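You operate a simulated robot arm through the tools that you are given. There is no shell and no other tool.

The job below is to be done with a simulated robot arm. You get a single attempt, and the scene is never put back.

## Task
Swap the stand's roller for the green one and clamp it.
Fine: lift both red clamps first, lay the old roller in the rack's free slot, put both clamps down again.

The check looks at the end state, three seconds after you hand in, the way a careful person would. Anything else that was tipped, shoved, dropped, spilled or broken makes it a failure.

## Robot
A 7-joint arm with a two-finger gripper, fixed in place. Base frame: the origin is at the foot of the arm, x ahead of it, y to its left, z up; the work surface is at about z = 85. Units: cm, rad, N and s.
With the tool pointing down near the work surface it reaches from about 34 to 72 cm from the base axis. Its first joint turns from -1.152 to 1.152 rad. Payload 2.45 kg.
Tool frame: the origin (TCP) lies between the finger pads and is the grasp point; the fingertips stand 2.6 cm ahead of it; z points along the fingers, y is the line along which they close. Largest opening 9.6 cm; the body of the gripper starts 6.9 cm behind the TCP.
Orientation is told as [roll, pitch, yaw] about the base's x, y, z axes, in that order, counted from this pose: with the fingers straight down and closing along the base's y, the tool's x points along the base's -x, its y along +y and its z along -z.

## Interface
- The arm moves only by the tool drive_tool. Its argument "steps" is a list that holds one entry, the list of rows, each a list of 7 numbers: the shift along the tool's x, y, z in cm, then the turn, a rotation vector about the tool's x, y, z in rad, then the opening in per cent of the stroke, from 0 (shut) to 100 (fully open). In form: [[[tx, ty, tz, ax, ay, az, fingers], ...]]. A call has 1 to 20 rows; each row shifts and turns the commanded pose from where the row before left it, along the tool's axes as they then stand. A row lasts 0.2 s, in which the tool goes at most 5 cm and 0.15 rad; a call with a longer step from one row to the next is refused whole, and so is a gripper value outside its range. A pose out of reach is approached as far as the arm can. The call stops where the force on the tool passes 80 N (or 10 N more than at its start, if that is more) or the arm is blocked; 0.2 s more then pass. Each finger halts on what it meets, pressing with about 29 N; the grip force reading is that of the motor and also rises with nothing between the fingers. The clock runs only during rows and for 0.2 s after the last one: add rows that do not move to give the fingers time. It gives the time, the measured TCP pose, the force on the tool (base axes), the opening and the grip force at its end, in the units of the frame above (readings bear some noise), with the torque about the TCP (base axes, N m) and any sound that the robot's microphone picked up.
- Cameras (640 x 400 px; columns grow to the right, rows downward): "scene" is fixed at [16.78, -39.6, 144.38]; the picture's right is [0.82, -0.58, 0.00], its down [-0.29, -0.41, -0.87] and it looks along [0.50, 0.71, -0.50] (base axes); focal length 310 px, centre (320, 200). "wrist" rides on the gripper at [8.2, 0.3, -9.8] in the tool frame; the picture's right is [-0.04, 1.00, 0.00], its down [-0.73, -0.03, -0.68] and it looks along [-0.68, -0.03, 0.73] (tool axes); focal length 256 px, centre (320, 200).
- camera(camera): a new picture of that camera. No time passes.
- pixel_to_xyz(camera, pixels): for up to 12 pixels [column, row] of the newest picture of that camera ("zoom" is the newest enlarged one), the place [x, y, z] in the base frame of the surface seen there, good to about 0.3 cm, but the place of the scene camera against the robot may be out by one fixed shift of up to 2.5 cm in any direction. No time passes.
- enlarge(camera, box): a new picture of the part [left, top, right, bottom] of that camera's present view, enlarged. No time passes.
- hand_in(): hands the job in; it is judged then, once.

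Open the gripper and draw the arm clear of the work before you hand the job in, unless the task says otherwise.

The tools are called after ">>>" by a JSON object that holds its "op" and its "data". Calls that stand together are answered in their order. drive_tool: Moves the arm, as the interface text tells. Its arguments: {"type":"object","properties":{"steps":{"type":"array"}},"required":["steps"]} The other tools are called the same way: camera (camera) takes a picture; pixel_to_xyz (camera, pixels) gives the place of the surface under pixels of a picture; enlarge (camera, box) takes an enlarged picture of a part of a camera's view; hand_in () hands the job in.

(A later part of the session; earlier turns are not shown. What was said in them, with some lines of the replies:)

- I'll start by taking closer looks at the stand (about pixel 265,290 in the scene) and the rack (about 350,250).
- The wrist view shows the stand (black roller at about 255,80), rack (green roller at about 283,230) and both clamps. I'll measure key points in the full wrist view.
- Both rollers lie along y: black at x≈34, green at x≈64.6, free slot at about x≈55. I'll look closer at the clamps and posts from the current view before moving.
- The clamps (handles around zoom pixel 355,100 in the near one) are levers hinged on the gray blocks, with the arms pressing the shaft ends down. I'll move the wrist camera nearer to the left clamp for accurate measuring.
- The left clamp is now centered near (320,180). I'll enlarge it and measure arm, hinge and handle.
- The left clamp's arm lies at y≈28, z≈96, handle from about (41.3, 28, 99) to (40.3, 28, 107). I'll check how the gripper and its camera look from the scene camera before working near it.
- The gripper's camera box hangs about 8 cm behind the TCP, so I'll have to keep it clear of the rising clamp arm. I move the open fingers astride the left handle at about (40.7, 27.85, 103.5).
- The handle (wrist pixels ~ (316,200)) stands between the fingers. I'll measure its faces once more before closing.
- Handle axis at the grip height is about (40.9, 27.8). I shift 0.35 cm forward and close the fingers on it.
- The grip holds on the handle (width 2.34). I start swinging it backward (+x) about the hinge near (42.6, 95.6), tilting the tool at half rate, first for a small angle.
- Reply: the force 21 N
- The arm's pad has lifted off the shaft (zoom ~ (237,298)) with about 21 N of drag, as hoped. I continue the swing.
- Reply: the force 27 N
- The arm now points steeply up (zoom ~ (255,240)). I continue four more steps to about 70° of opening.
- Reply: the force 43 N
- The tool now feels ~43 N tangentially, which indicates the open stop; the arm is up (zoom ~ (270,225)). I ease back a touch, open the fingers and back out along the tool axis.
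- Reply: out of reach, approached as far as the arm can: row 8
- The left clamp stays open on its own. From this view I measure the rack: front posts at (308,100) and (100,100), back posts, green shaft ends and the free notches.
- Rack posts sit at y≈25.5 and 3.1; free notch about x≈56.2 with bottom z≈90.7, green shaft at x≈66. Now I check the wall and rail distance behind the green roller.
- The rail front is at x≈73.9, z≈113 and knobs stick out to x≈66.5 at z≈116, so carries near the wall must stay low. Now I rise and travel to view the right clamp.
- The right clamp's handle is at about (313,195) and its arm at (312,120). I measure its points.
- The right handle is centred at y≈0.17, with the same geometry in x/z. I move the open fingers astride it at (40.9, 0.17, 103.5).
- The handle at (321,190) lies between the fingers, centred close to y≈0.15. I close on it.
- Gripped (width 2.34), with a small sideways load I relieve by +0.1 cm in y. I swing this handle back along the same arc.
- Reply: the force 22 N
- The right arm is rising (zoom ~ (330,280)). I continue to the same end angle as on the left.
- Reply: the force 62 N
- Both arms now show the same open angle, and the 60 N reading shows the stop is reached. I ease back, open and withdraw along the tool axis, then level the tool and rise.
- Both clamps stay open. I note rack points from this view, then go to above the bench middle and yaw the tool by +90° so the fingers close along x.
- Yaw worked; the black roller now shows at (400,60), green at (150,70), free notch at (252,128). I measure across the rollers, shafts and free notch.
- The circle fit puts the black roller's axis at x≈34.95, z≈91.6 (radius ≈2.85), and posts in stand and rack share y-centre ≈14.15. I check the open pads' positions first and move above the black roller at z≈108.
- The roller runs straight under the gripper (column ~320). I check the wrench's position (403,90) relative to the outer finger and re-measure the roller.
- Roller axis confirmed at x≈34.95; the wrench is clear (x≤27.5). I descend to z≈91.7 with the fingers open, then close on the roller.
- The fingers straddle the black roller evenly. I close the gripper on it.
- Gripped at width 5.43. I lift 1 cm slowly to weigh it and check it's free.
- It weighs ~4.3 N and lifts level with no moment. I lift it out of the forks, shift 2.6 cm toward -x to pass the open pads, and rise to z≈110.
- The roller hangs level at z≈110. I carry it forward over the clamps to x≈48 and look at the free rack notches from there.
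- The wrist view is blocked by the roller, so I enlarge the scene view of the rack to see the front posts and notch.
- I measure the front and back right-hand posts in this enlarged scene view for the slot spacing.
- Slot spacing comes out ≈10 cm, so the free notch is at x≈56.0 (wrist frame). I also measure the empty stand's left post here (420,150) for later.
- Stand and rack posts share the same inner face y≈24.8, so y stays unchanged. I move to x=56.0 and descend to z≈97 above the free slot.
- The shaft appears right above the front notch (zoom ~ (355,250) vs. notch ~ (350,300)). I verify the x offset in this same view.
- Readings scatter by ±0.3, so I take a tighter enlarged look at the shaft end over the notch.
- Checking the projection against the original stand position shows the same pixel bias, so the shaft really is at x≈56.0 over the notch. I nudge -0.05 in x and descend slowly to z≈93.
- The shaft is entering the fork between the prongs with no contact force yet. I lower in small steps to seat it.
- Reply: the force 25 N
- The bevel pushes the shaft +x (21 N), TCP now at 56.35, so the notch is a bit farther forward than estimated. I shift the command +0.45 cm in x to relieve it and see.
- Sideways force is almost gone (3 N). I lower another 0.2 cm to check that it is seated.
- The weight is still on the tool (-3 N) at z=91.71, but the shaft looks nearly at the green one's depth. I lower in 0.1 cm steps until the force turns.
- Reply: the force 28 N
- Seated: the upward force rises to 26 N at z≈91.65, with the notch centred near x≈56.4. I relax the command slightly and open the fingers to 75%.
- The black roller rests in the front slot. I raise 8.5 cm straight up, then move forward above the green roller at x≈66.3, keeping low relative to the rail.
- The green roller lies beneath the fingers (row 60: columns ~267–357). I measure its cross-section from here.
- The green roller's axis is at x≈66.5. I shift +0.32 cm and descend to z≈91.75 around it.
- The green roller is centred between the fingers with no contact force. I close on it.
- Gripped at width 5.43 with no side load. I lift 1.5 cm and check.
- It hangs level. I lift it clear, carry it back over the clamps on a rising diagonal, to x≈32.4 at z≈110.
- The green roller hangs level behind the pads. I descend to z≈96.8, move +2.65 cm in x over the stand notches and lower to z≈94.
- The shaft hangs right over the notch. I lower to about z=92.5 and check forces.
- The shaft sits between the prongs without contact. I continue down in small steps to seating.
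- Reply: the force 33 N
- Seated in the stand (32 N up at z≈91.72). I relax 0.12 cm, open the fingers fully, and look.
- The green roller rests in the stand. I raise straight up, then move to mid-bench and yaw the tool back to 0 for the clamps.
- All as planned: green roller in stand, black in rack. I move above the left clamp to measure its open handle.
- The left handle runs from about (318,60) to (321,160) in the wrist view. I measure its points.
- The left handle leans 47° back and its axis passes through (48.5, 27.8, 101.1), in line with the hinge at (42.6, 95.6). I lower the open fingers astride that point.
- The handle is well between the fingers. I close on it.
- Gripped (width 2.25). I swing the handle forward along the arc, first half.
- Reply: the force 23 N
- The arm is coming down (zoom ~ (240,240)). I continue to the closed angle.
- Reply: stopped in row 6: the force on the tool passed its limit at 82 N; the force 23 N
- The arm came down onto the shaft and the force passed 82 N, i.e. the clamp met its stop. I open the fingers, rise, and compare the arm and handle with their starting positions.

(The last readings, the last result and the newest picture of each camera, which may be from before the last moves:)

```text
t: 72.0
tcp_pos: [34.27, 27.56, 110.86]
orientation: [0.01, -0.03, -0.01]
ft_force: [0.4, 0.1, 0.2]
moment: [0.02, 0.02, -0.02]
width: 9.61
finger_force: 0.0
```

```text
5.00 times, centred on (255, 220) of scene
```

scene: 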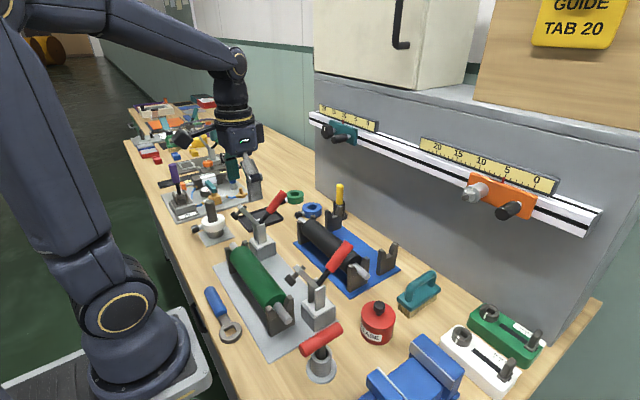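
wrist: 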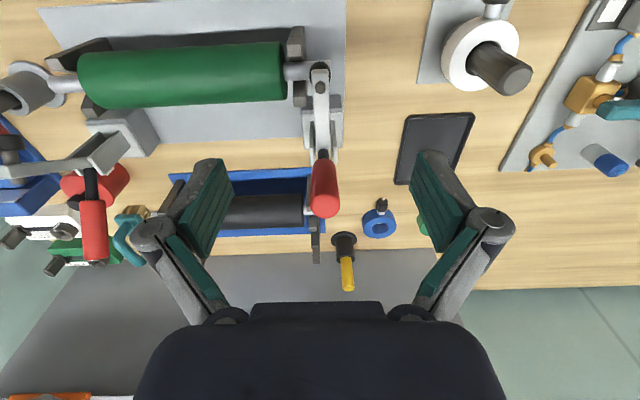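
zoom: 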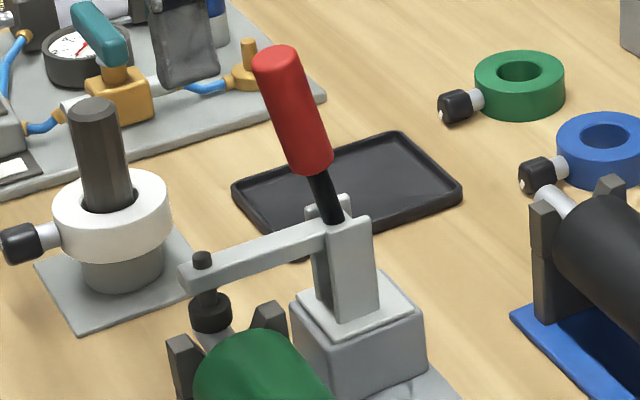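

The left clamp now looks identical to its original closed picture (handle top at (275,65), pad at (210,312)). I level the tool, rise and go to above the right clamp's open handle.

>>> {"op": "drive_tool", "data": {"steps": [[[0, 0, -4, 0.01, 0.03, -0.01, 100], [-1.5, -3.9, 0, 0, 0, 0, 100], [-1.5, -3.9, 0, 0, 0, 0, 100], [-1.5, -3.9, 0, 0, 0, 0, 100], [-1.5, -3.9, 0, 0, 0, 0, 100], [-1.5, -3.9, 0, 0, 0, 0, 100], [-1.5, -3.9, 0, 0, 0, 0, 100], [-1.5, -3.9, 0, 0, 0, 0, 100], [0, 0, 0, 0, 0, 0, 100]]]}}

>>> {"op": "camera", "data": {"camera": "wrist"}}

```text
t: 74.0
tcp_pos: [44.62, 0.24, 114.98]
orientation: [0.0, 0.001, 0.003]
ft_force: [-0.4, 0.5, -0.4]
moment: [-0.02, 0.01, 0.0]
width: 9.62
finger_force: 0.0
```

```text
taken
```

wrist: 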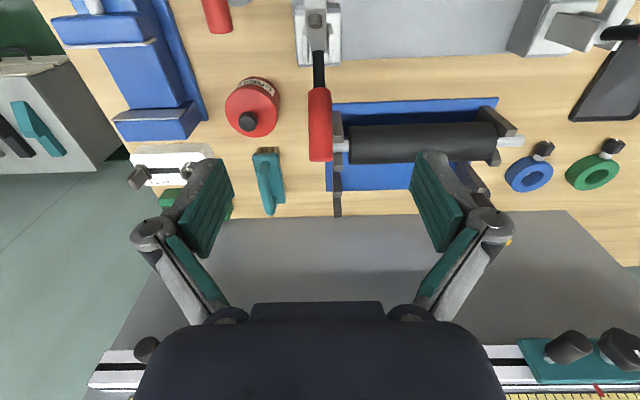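

The right handle runs from (319,60) to (320,155). I measure it.

>>> {"op": "pixel_to_xyz", "data": {"camera": "wrist", "pixels": [[318, 58], [318, 75], [319, 95], [320, 110], [320, 130], [320, 145], [320, 157], [310, 120], [330, 120], [316, 15]]}}

```text
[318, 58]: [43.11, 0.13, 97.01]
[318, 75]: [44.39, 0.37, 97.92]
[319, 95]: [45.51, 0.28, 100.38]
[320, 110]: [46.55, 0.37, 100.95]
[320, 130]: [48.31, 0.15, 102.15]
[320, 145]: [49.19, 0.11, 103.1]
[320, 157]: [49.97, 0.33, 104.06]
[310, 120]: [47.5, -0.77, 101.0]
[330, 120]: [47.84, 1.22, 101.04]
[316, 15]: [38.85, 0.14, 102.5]
```

Same geometry at y≈0.2. I lower the open fingers astride (48.5, 0.2, 101.1) and close.

>>> {"op": "drive_tool", "data": {"steps": [[[-1.94, -0.01, 3.0, 0, 0, 0, 100], [-1.94, -0.01, 3.2, 0, 0, 0, 100], [0, 0, 3.9, 0, 0, 0, 100], [0, 0, 3.8, 0, 0, 0, 100], [0, 0, 0, 0, 0, 0, 100]]]}}

>>> {"op": "camera", "data": {"camera": "wrist"}}

```text
t: 75.2
tcp_pos: [48.4, 0.29, 101.1]
orientation: [0.0, 0.001, 0.001]
ft_force: [-1.2, 0.5, -0.9]
moment: [0.03, 0.01, -0.01]
width: 9.62
finger_force: 0.1
```

```text
taken
```

wrist: 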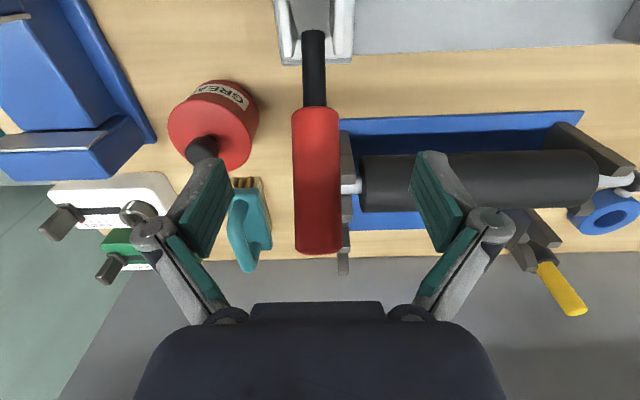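

The handle (316,180) is between the fingers; I close on it.

>>> {"op": "drive_tool", "data": {"steps": [[[0, -0.08, 0, 0, 0, 0, 70], [0, 0, 0, 0, 0, 0, 40], [0, 0, 0, 0, 0, 0, 10], [0, 0, 0, 0, 0, 0, 0], [0, 0, 0, 0, 0, 0, 0], [0, 0, 0, 0, 0, 0, 0], [0, 0, 0, 0, 0, 0, 0]]]}}

```text
t: 76.8
tcp_pos: [48.47, 0.15, 101.05]
orientation: [0.001, 0.001, 0.0]
ft_force: [0.8, -7.2, 0.0]
moment: [-0.09, -0.05, 0.06]
width: 2.28
finger_force: 44.7
```

Gripped. I swing the right handle forward along the same arc, stopping a bit before the end.

>>> {"op": "drive_tool", "data": {"steps": [[[0.58, -0.05, -0.56, 0, 0, 0, 0], [0.63, 0, -0.5, 0, 0, 0, 0], [0.69, 0, -0.44, 0, 0, 0, 0], [0.72, 0, -0.37, 0, 0, 0, 0], [0.75, 0, -0.29, 0, 0, 0, 0], [0.78, 0, -0.21, 0, 0, 0, 0], [0.8, 0, -0.14, 0, 0, 0, 0], [0, 0, 0, 0, 0, 0, 0]]]}}

>>> {"op": "enlarge", "data": {"camera": "scene", "box": [240, 190, 360, 340]}}

```text
t: 78.6
tcp_pos: [43.54, 0.23, 103.61]
orientation: [0.0, -0.001, 0.001]
ft_force: [5.5, -5.9, 3.1]
moment: [-0.17, -1.31, 0.0]
width: 2.33
finger_force: 45.3
```

```text
2.67 times, centred on (300, 265) of scene
```

zoom: 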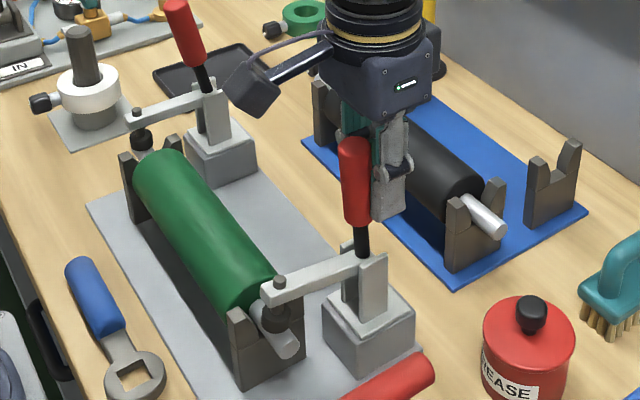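

The arm is nearly down on the shaft (pad at (275,318)). I continue gently in 0.4 cm steps.

>>> {"op": "drive_tool", "data": {"steps": [[[0.4, 0, -0.03, 0, 0, 0, 0], [0.4, 0, -0.02, 0, 0, 0, 0], [0, 0, 0, 0, 0, 0, 0]]]}}

>>> {"op": "enlarge", "data": {"camera": "scene", "box": [250, 235, 350, 335]}}

```text
t: 79.4
tcp_pos: [42.84, 0.21, 103.62]
orientation: [0.001, 0.001, 0.002]
ft_force: [13.8, -7.4, -20.6]
moment: [-0.22, -0.5, 0.29]
width: 2.28
finger_force: 44.7
```

```text
4.00 times, centred on (300, 285) of scene
```

zoom: 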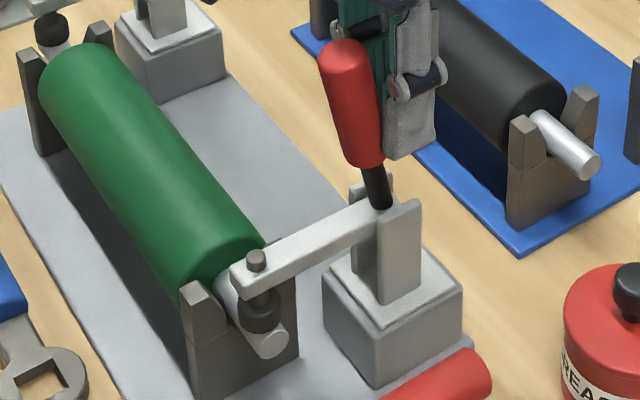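

The arm and handle now match the initial closed picture almost exactly. I push a little more to be sure it's fully home.

>>> {"op": "drive_tool", "data": {"steps": [[[0.3, 0, 0, 0, 0, 0, 0], [0.3, 0, 0, 0, 0, 0, 0], [0, 0, 0, 0, 0, 0, 0]]]}}

>>> {"op": "enlarge", "data": {"camera": "scene", "box": [250, 235, 350, 335]}}

```text
t: 80.2
tcp_pos: [42.67, 0.3, 103.55]
orientation: [0.0, -0.016, 0.003]
ft_force: [46.3, -9.3, -49.6]
moment: [-0.2, -1.11, 0.1]
width: 2.24
finger_force: 44.9
```

```text
4.00 times, centred on (300, 285) of scene
```

zoom: 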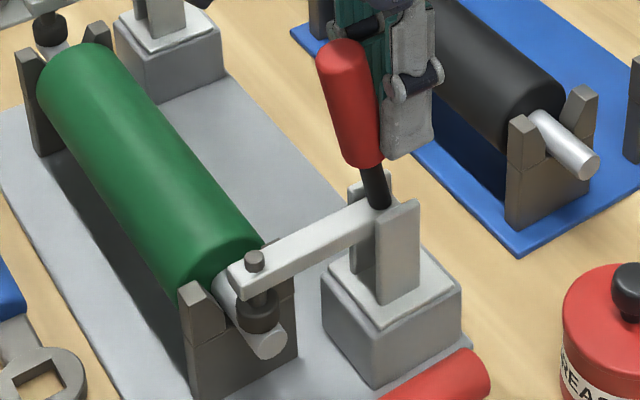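

The force is 46 N forward and the stand seems to give by a pixel, so I stop pushing. I back off, open the fingers and withdraw upward.

>>> {"op": "drive_tool", "data": {"steps": [[[-0.5, 0, 0, 0, 0, 0, 0], [0, 0, 0, 0, 0, 0, 20], [0, 0, 0, 0, 0, 0, 50], [0, 0, 0, 0, 0, 0, 80], [0, 0, 0, 0, 0, 0, 100], [0, 0, 0, 0, 0, 0, 100], [0, 0, -2.5, 0, 0, 0, 100], [0, 0, -3, 0, 0, 0, 100], [0, 0, -3.5, 0, 0, 0, 100], [0, 0, 0, 0, 0, 0, 100]]]}}

>>> {"op": "enlarge", "data": {"camera": "scene", "box": [250, 235, 350, 335]}}

>>> {"op": "enlarge", "data": {"camera": "scene", "box": [200, 180, 420, 360]}}

```text
t: 82.4
tcp_pos: [42.7, 0.14, 112.67]
orientation: [0.0, -0.001, 0.001]
ft_force: [0.9, -0.1, -0.5]
moment: [0.0, 0.0, 0.02]
width: 9.59
finger_force: 0.0
```

```text
4.00 times, centred on (300, 285) of scene
```

zoom: 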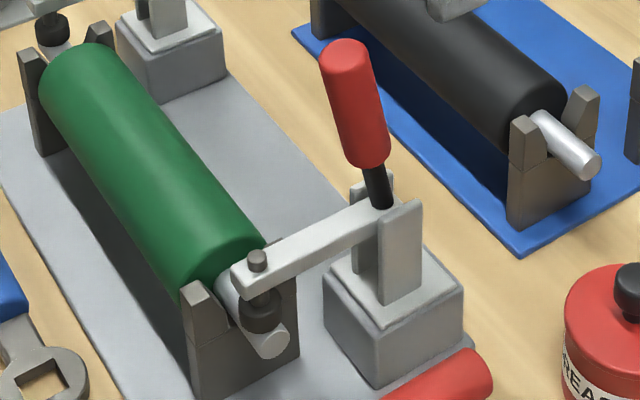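

```text
2.22 times, centred on (310, 270) of scene
```

zoom: 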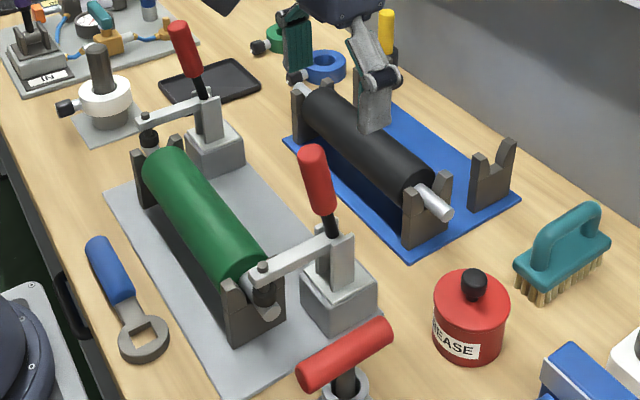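

The clamps, stand and neighbours match the initial picture, now with the green roller in. I draw the arm back up to its starting place, then inspect both rollers' ends.

>>> {"op": "drive_tool", "data": {"steps": [[[0, 0, -3.5, 0, 0, 0, 100], [0, 0, -3.5, 0, 0, 0, 100], [1.65, 3.3, 0, 0, 0, 0, 100], [1.65, 3.3, 0, 0, 0, 0, 100], [1.65, 3.3, 0, 0, 0, 0, 100], [1.65, 3.3, 0, 0, 0, 0, 100], [1.65, 3.3, 0, 0, 0, 0, 100], [1.65, 3.3, 0, 0, 0, 0, 100], [1.65, 3.3, 0, 0, 0, 0, 100], [0, 0, 0, 0, 0, 0, 100]]]}}

>>> {"op": "camera", "data": {"camera": "wrist"}}

>>> {"op": "camera", "data": {"camera": "scene"}}

>>> {"op": "enlarge", "data": {"camera": "scene", "box": [280, 190, 410, 290]}}

>>> {"op": "enlarge", "data": {"camera": "wrist", "box": [60, 0, 400, 280]}}

```text
t: 84.6
tcp_pos: [31.16, 23.28, 119.39]
orientation: [-0.001, 0.0, 0.0]
ft_force: [-0.3, 0.4, -0.5]
moment: [0.01, -0.01, -0.01]
width: 9.58
finger_force: 0.0
```

```text
taken
```

wrist: 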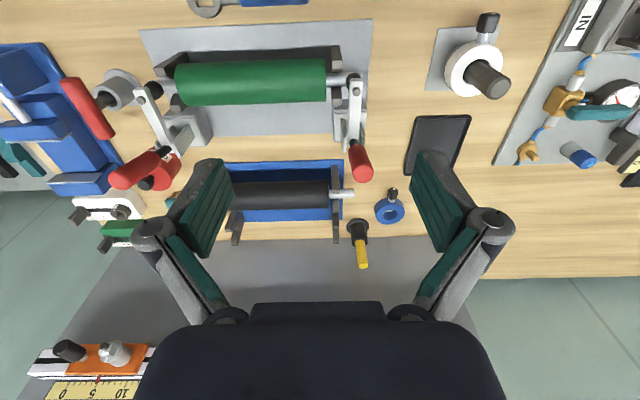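

```text
taken
```

scene: 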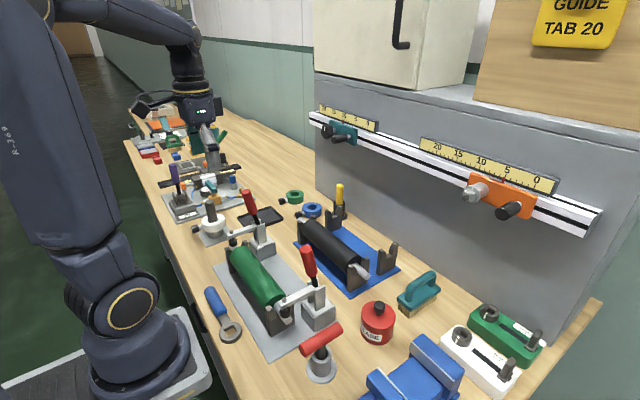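

```text
4.00 times, centred on (345, 240) of scene
```

zoom: 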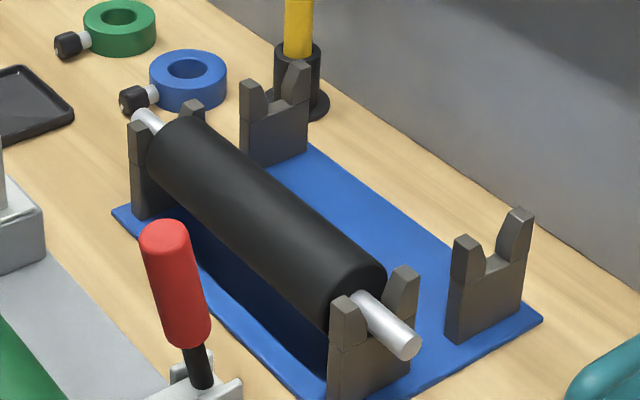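

```text
1.43 times, centred on (230, 140) of wrist
```

zoom: 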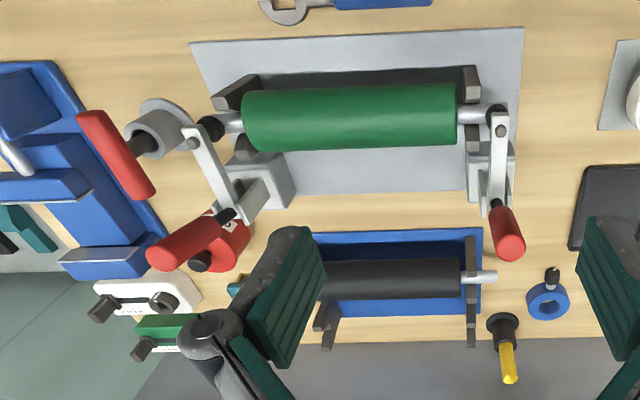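

Both clamps look just as at the start. The green roller is clamped in the stand, the black one is seated in both front forks, the neighbours haven't moved, and the gripper is open and clear. I hand in.

>>> {"op": "hand_in", "data": {}}

```text
The job is handed in.
```

The green roller is in the stand with both red clamps down on its shaft. The old black roller is in the rack's front slot, which was the free one.

I lifted both clamps before moving either roller. Both closed clamps look the same as they did at the start. Closing the left clamp briefly hit the 80 N force limit (82 N) when it reached its stop. On the right clamp I stopped pushing at about 46 N, once the arm was down on the shaft.

The last pictures show the stand, rack and neighbouring items where they were. The gripper is open and the arm is back near its starting position. The job is handed in; I have not seen the check's result.
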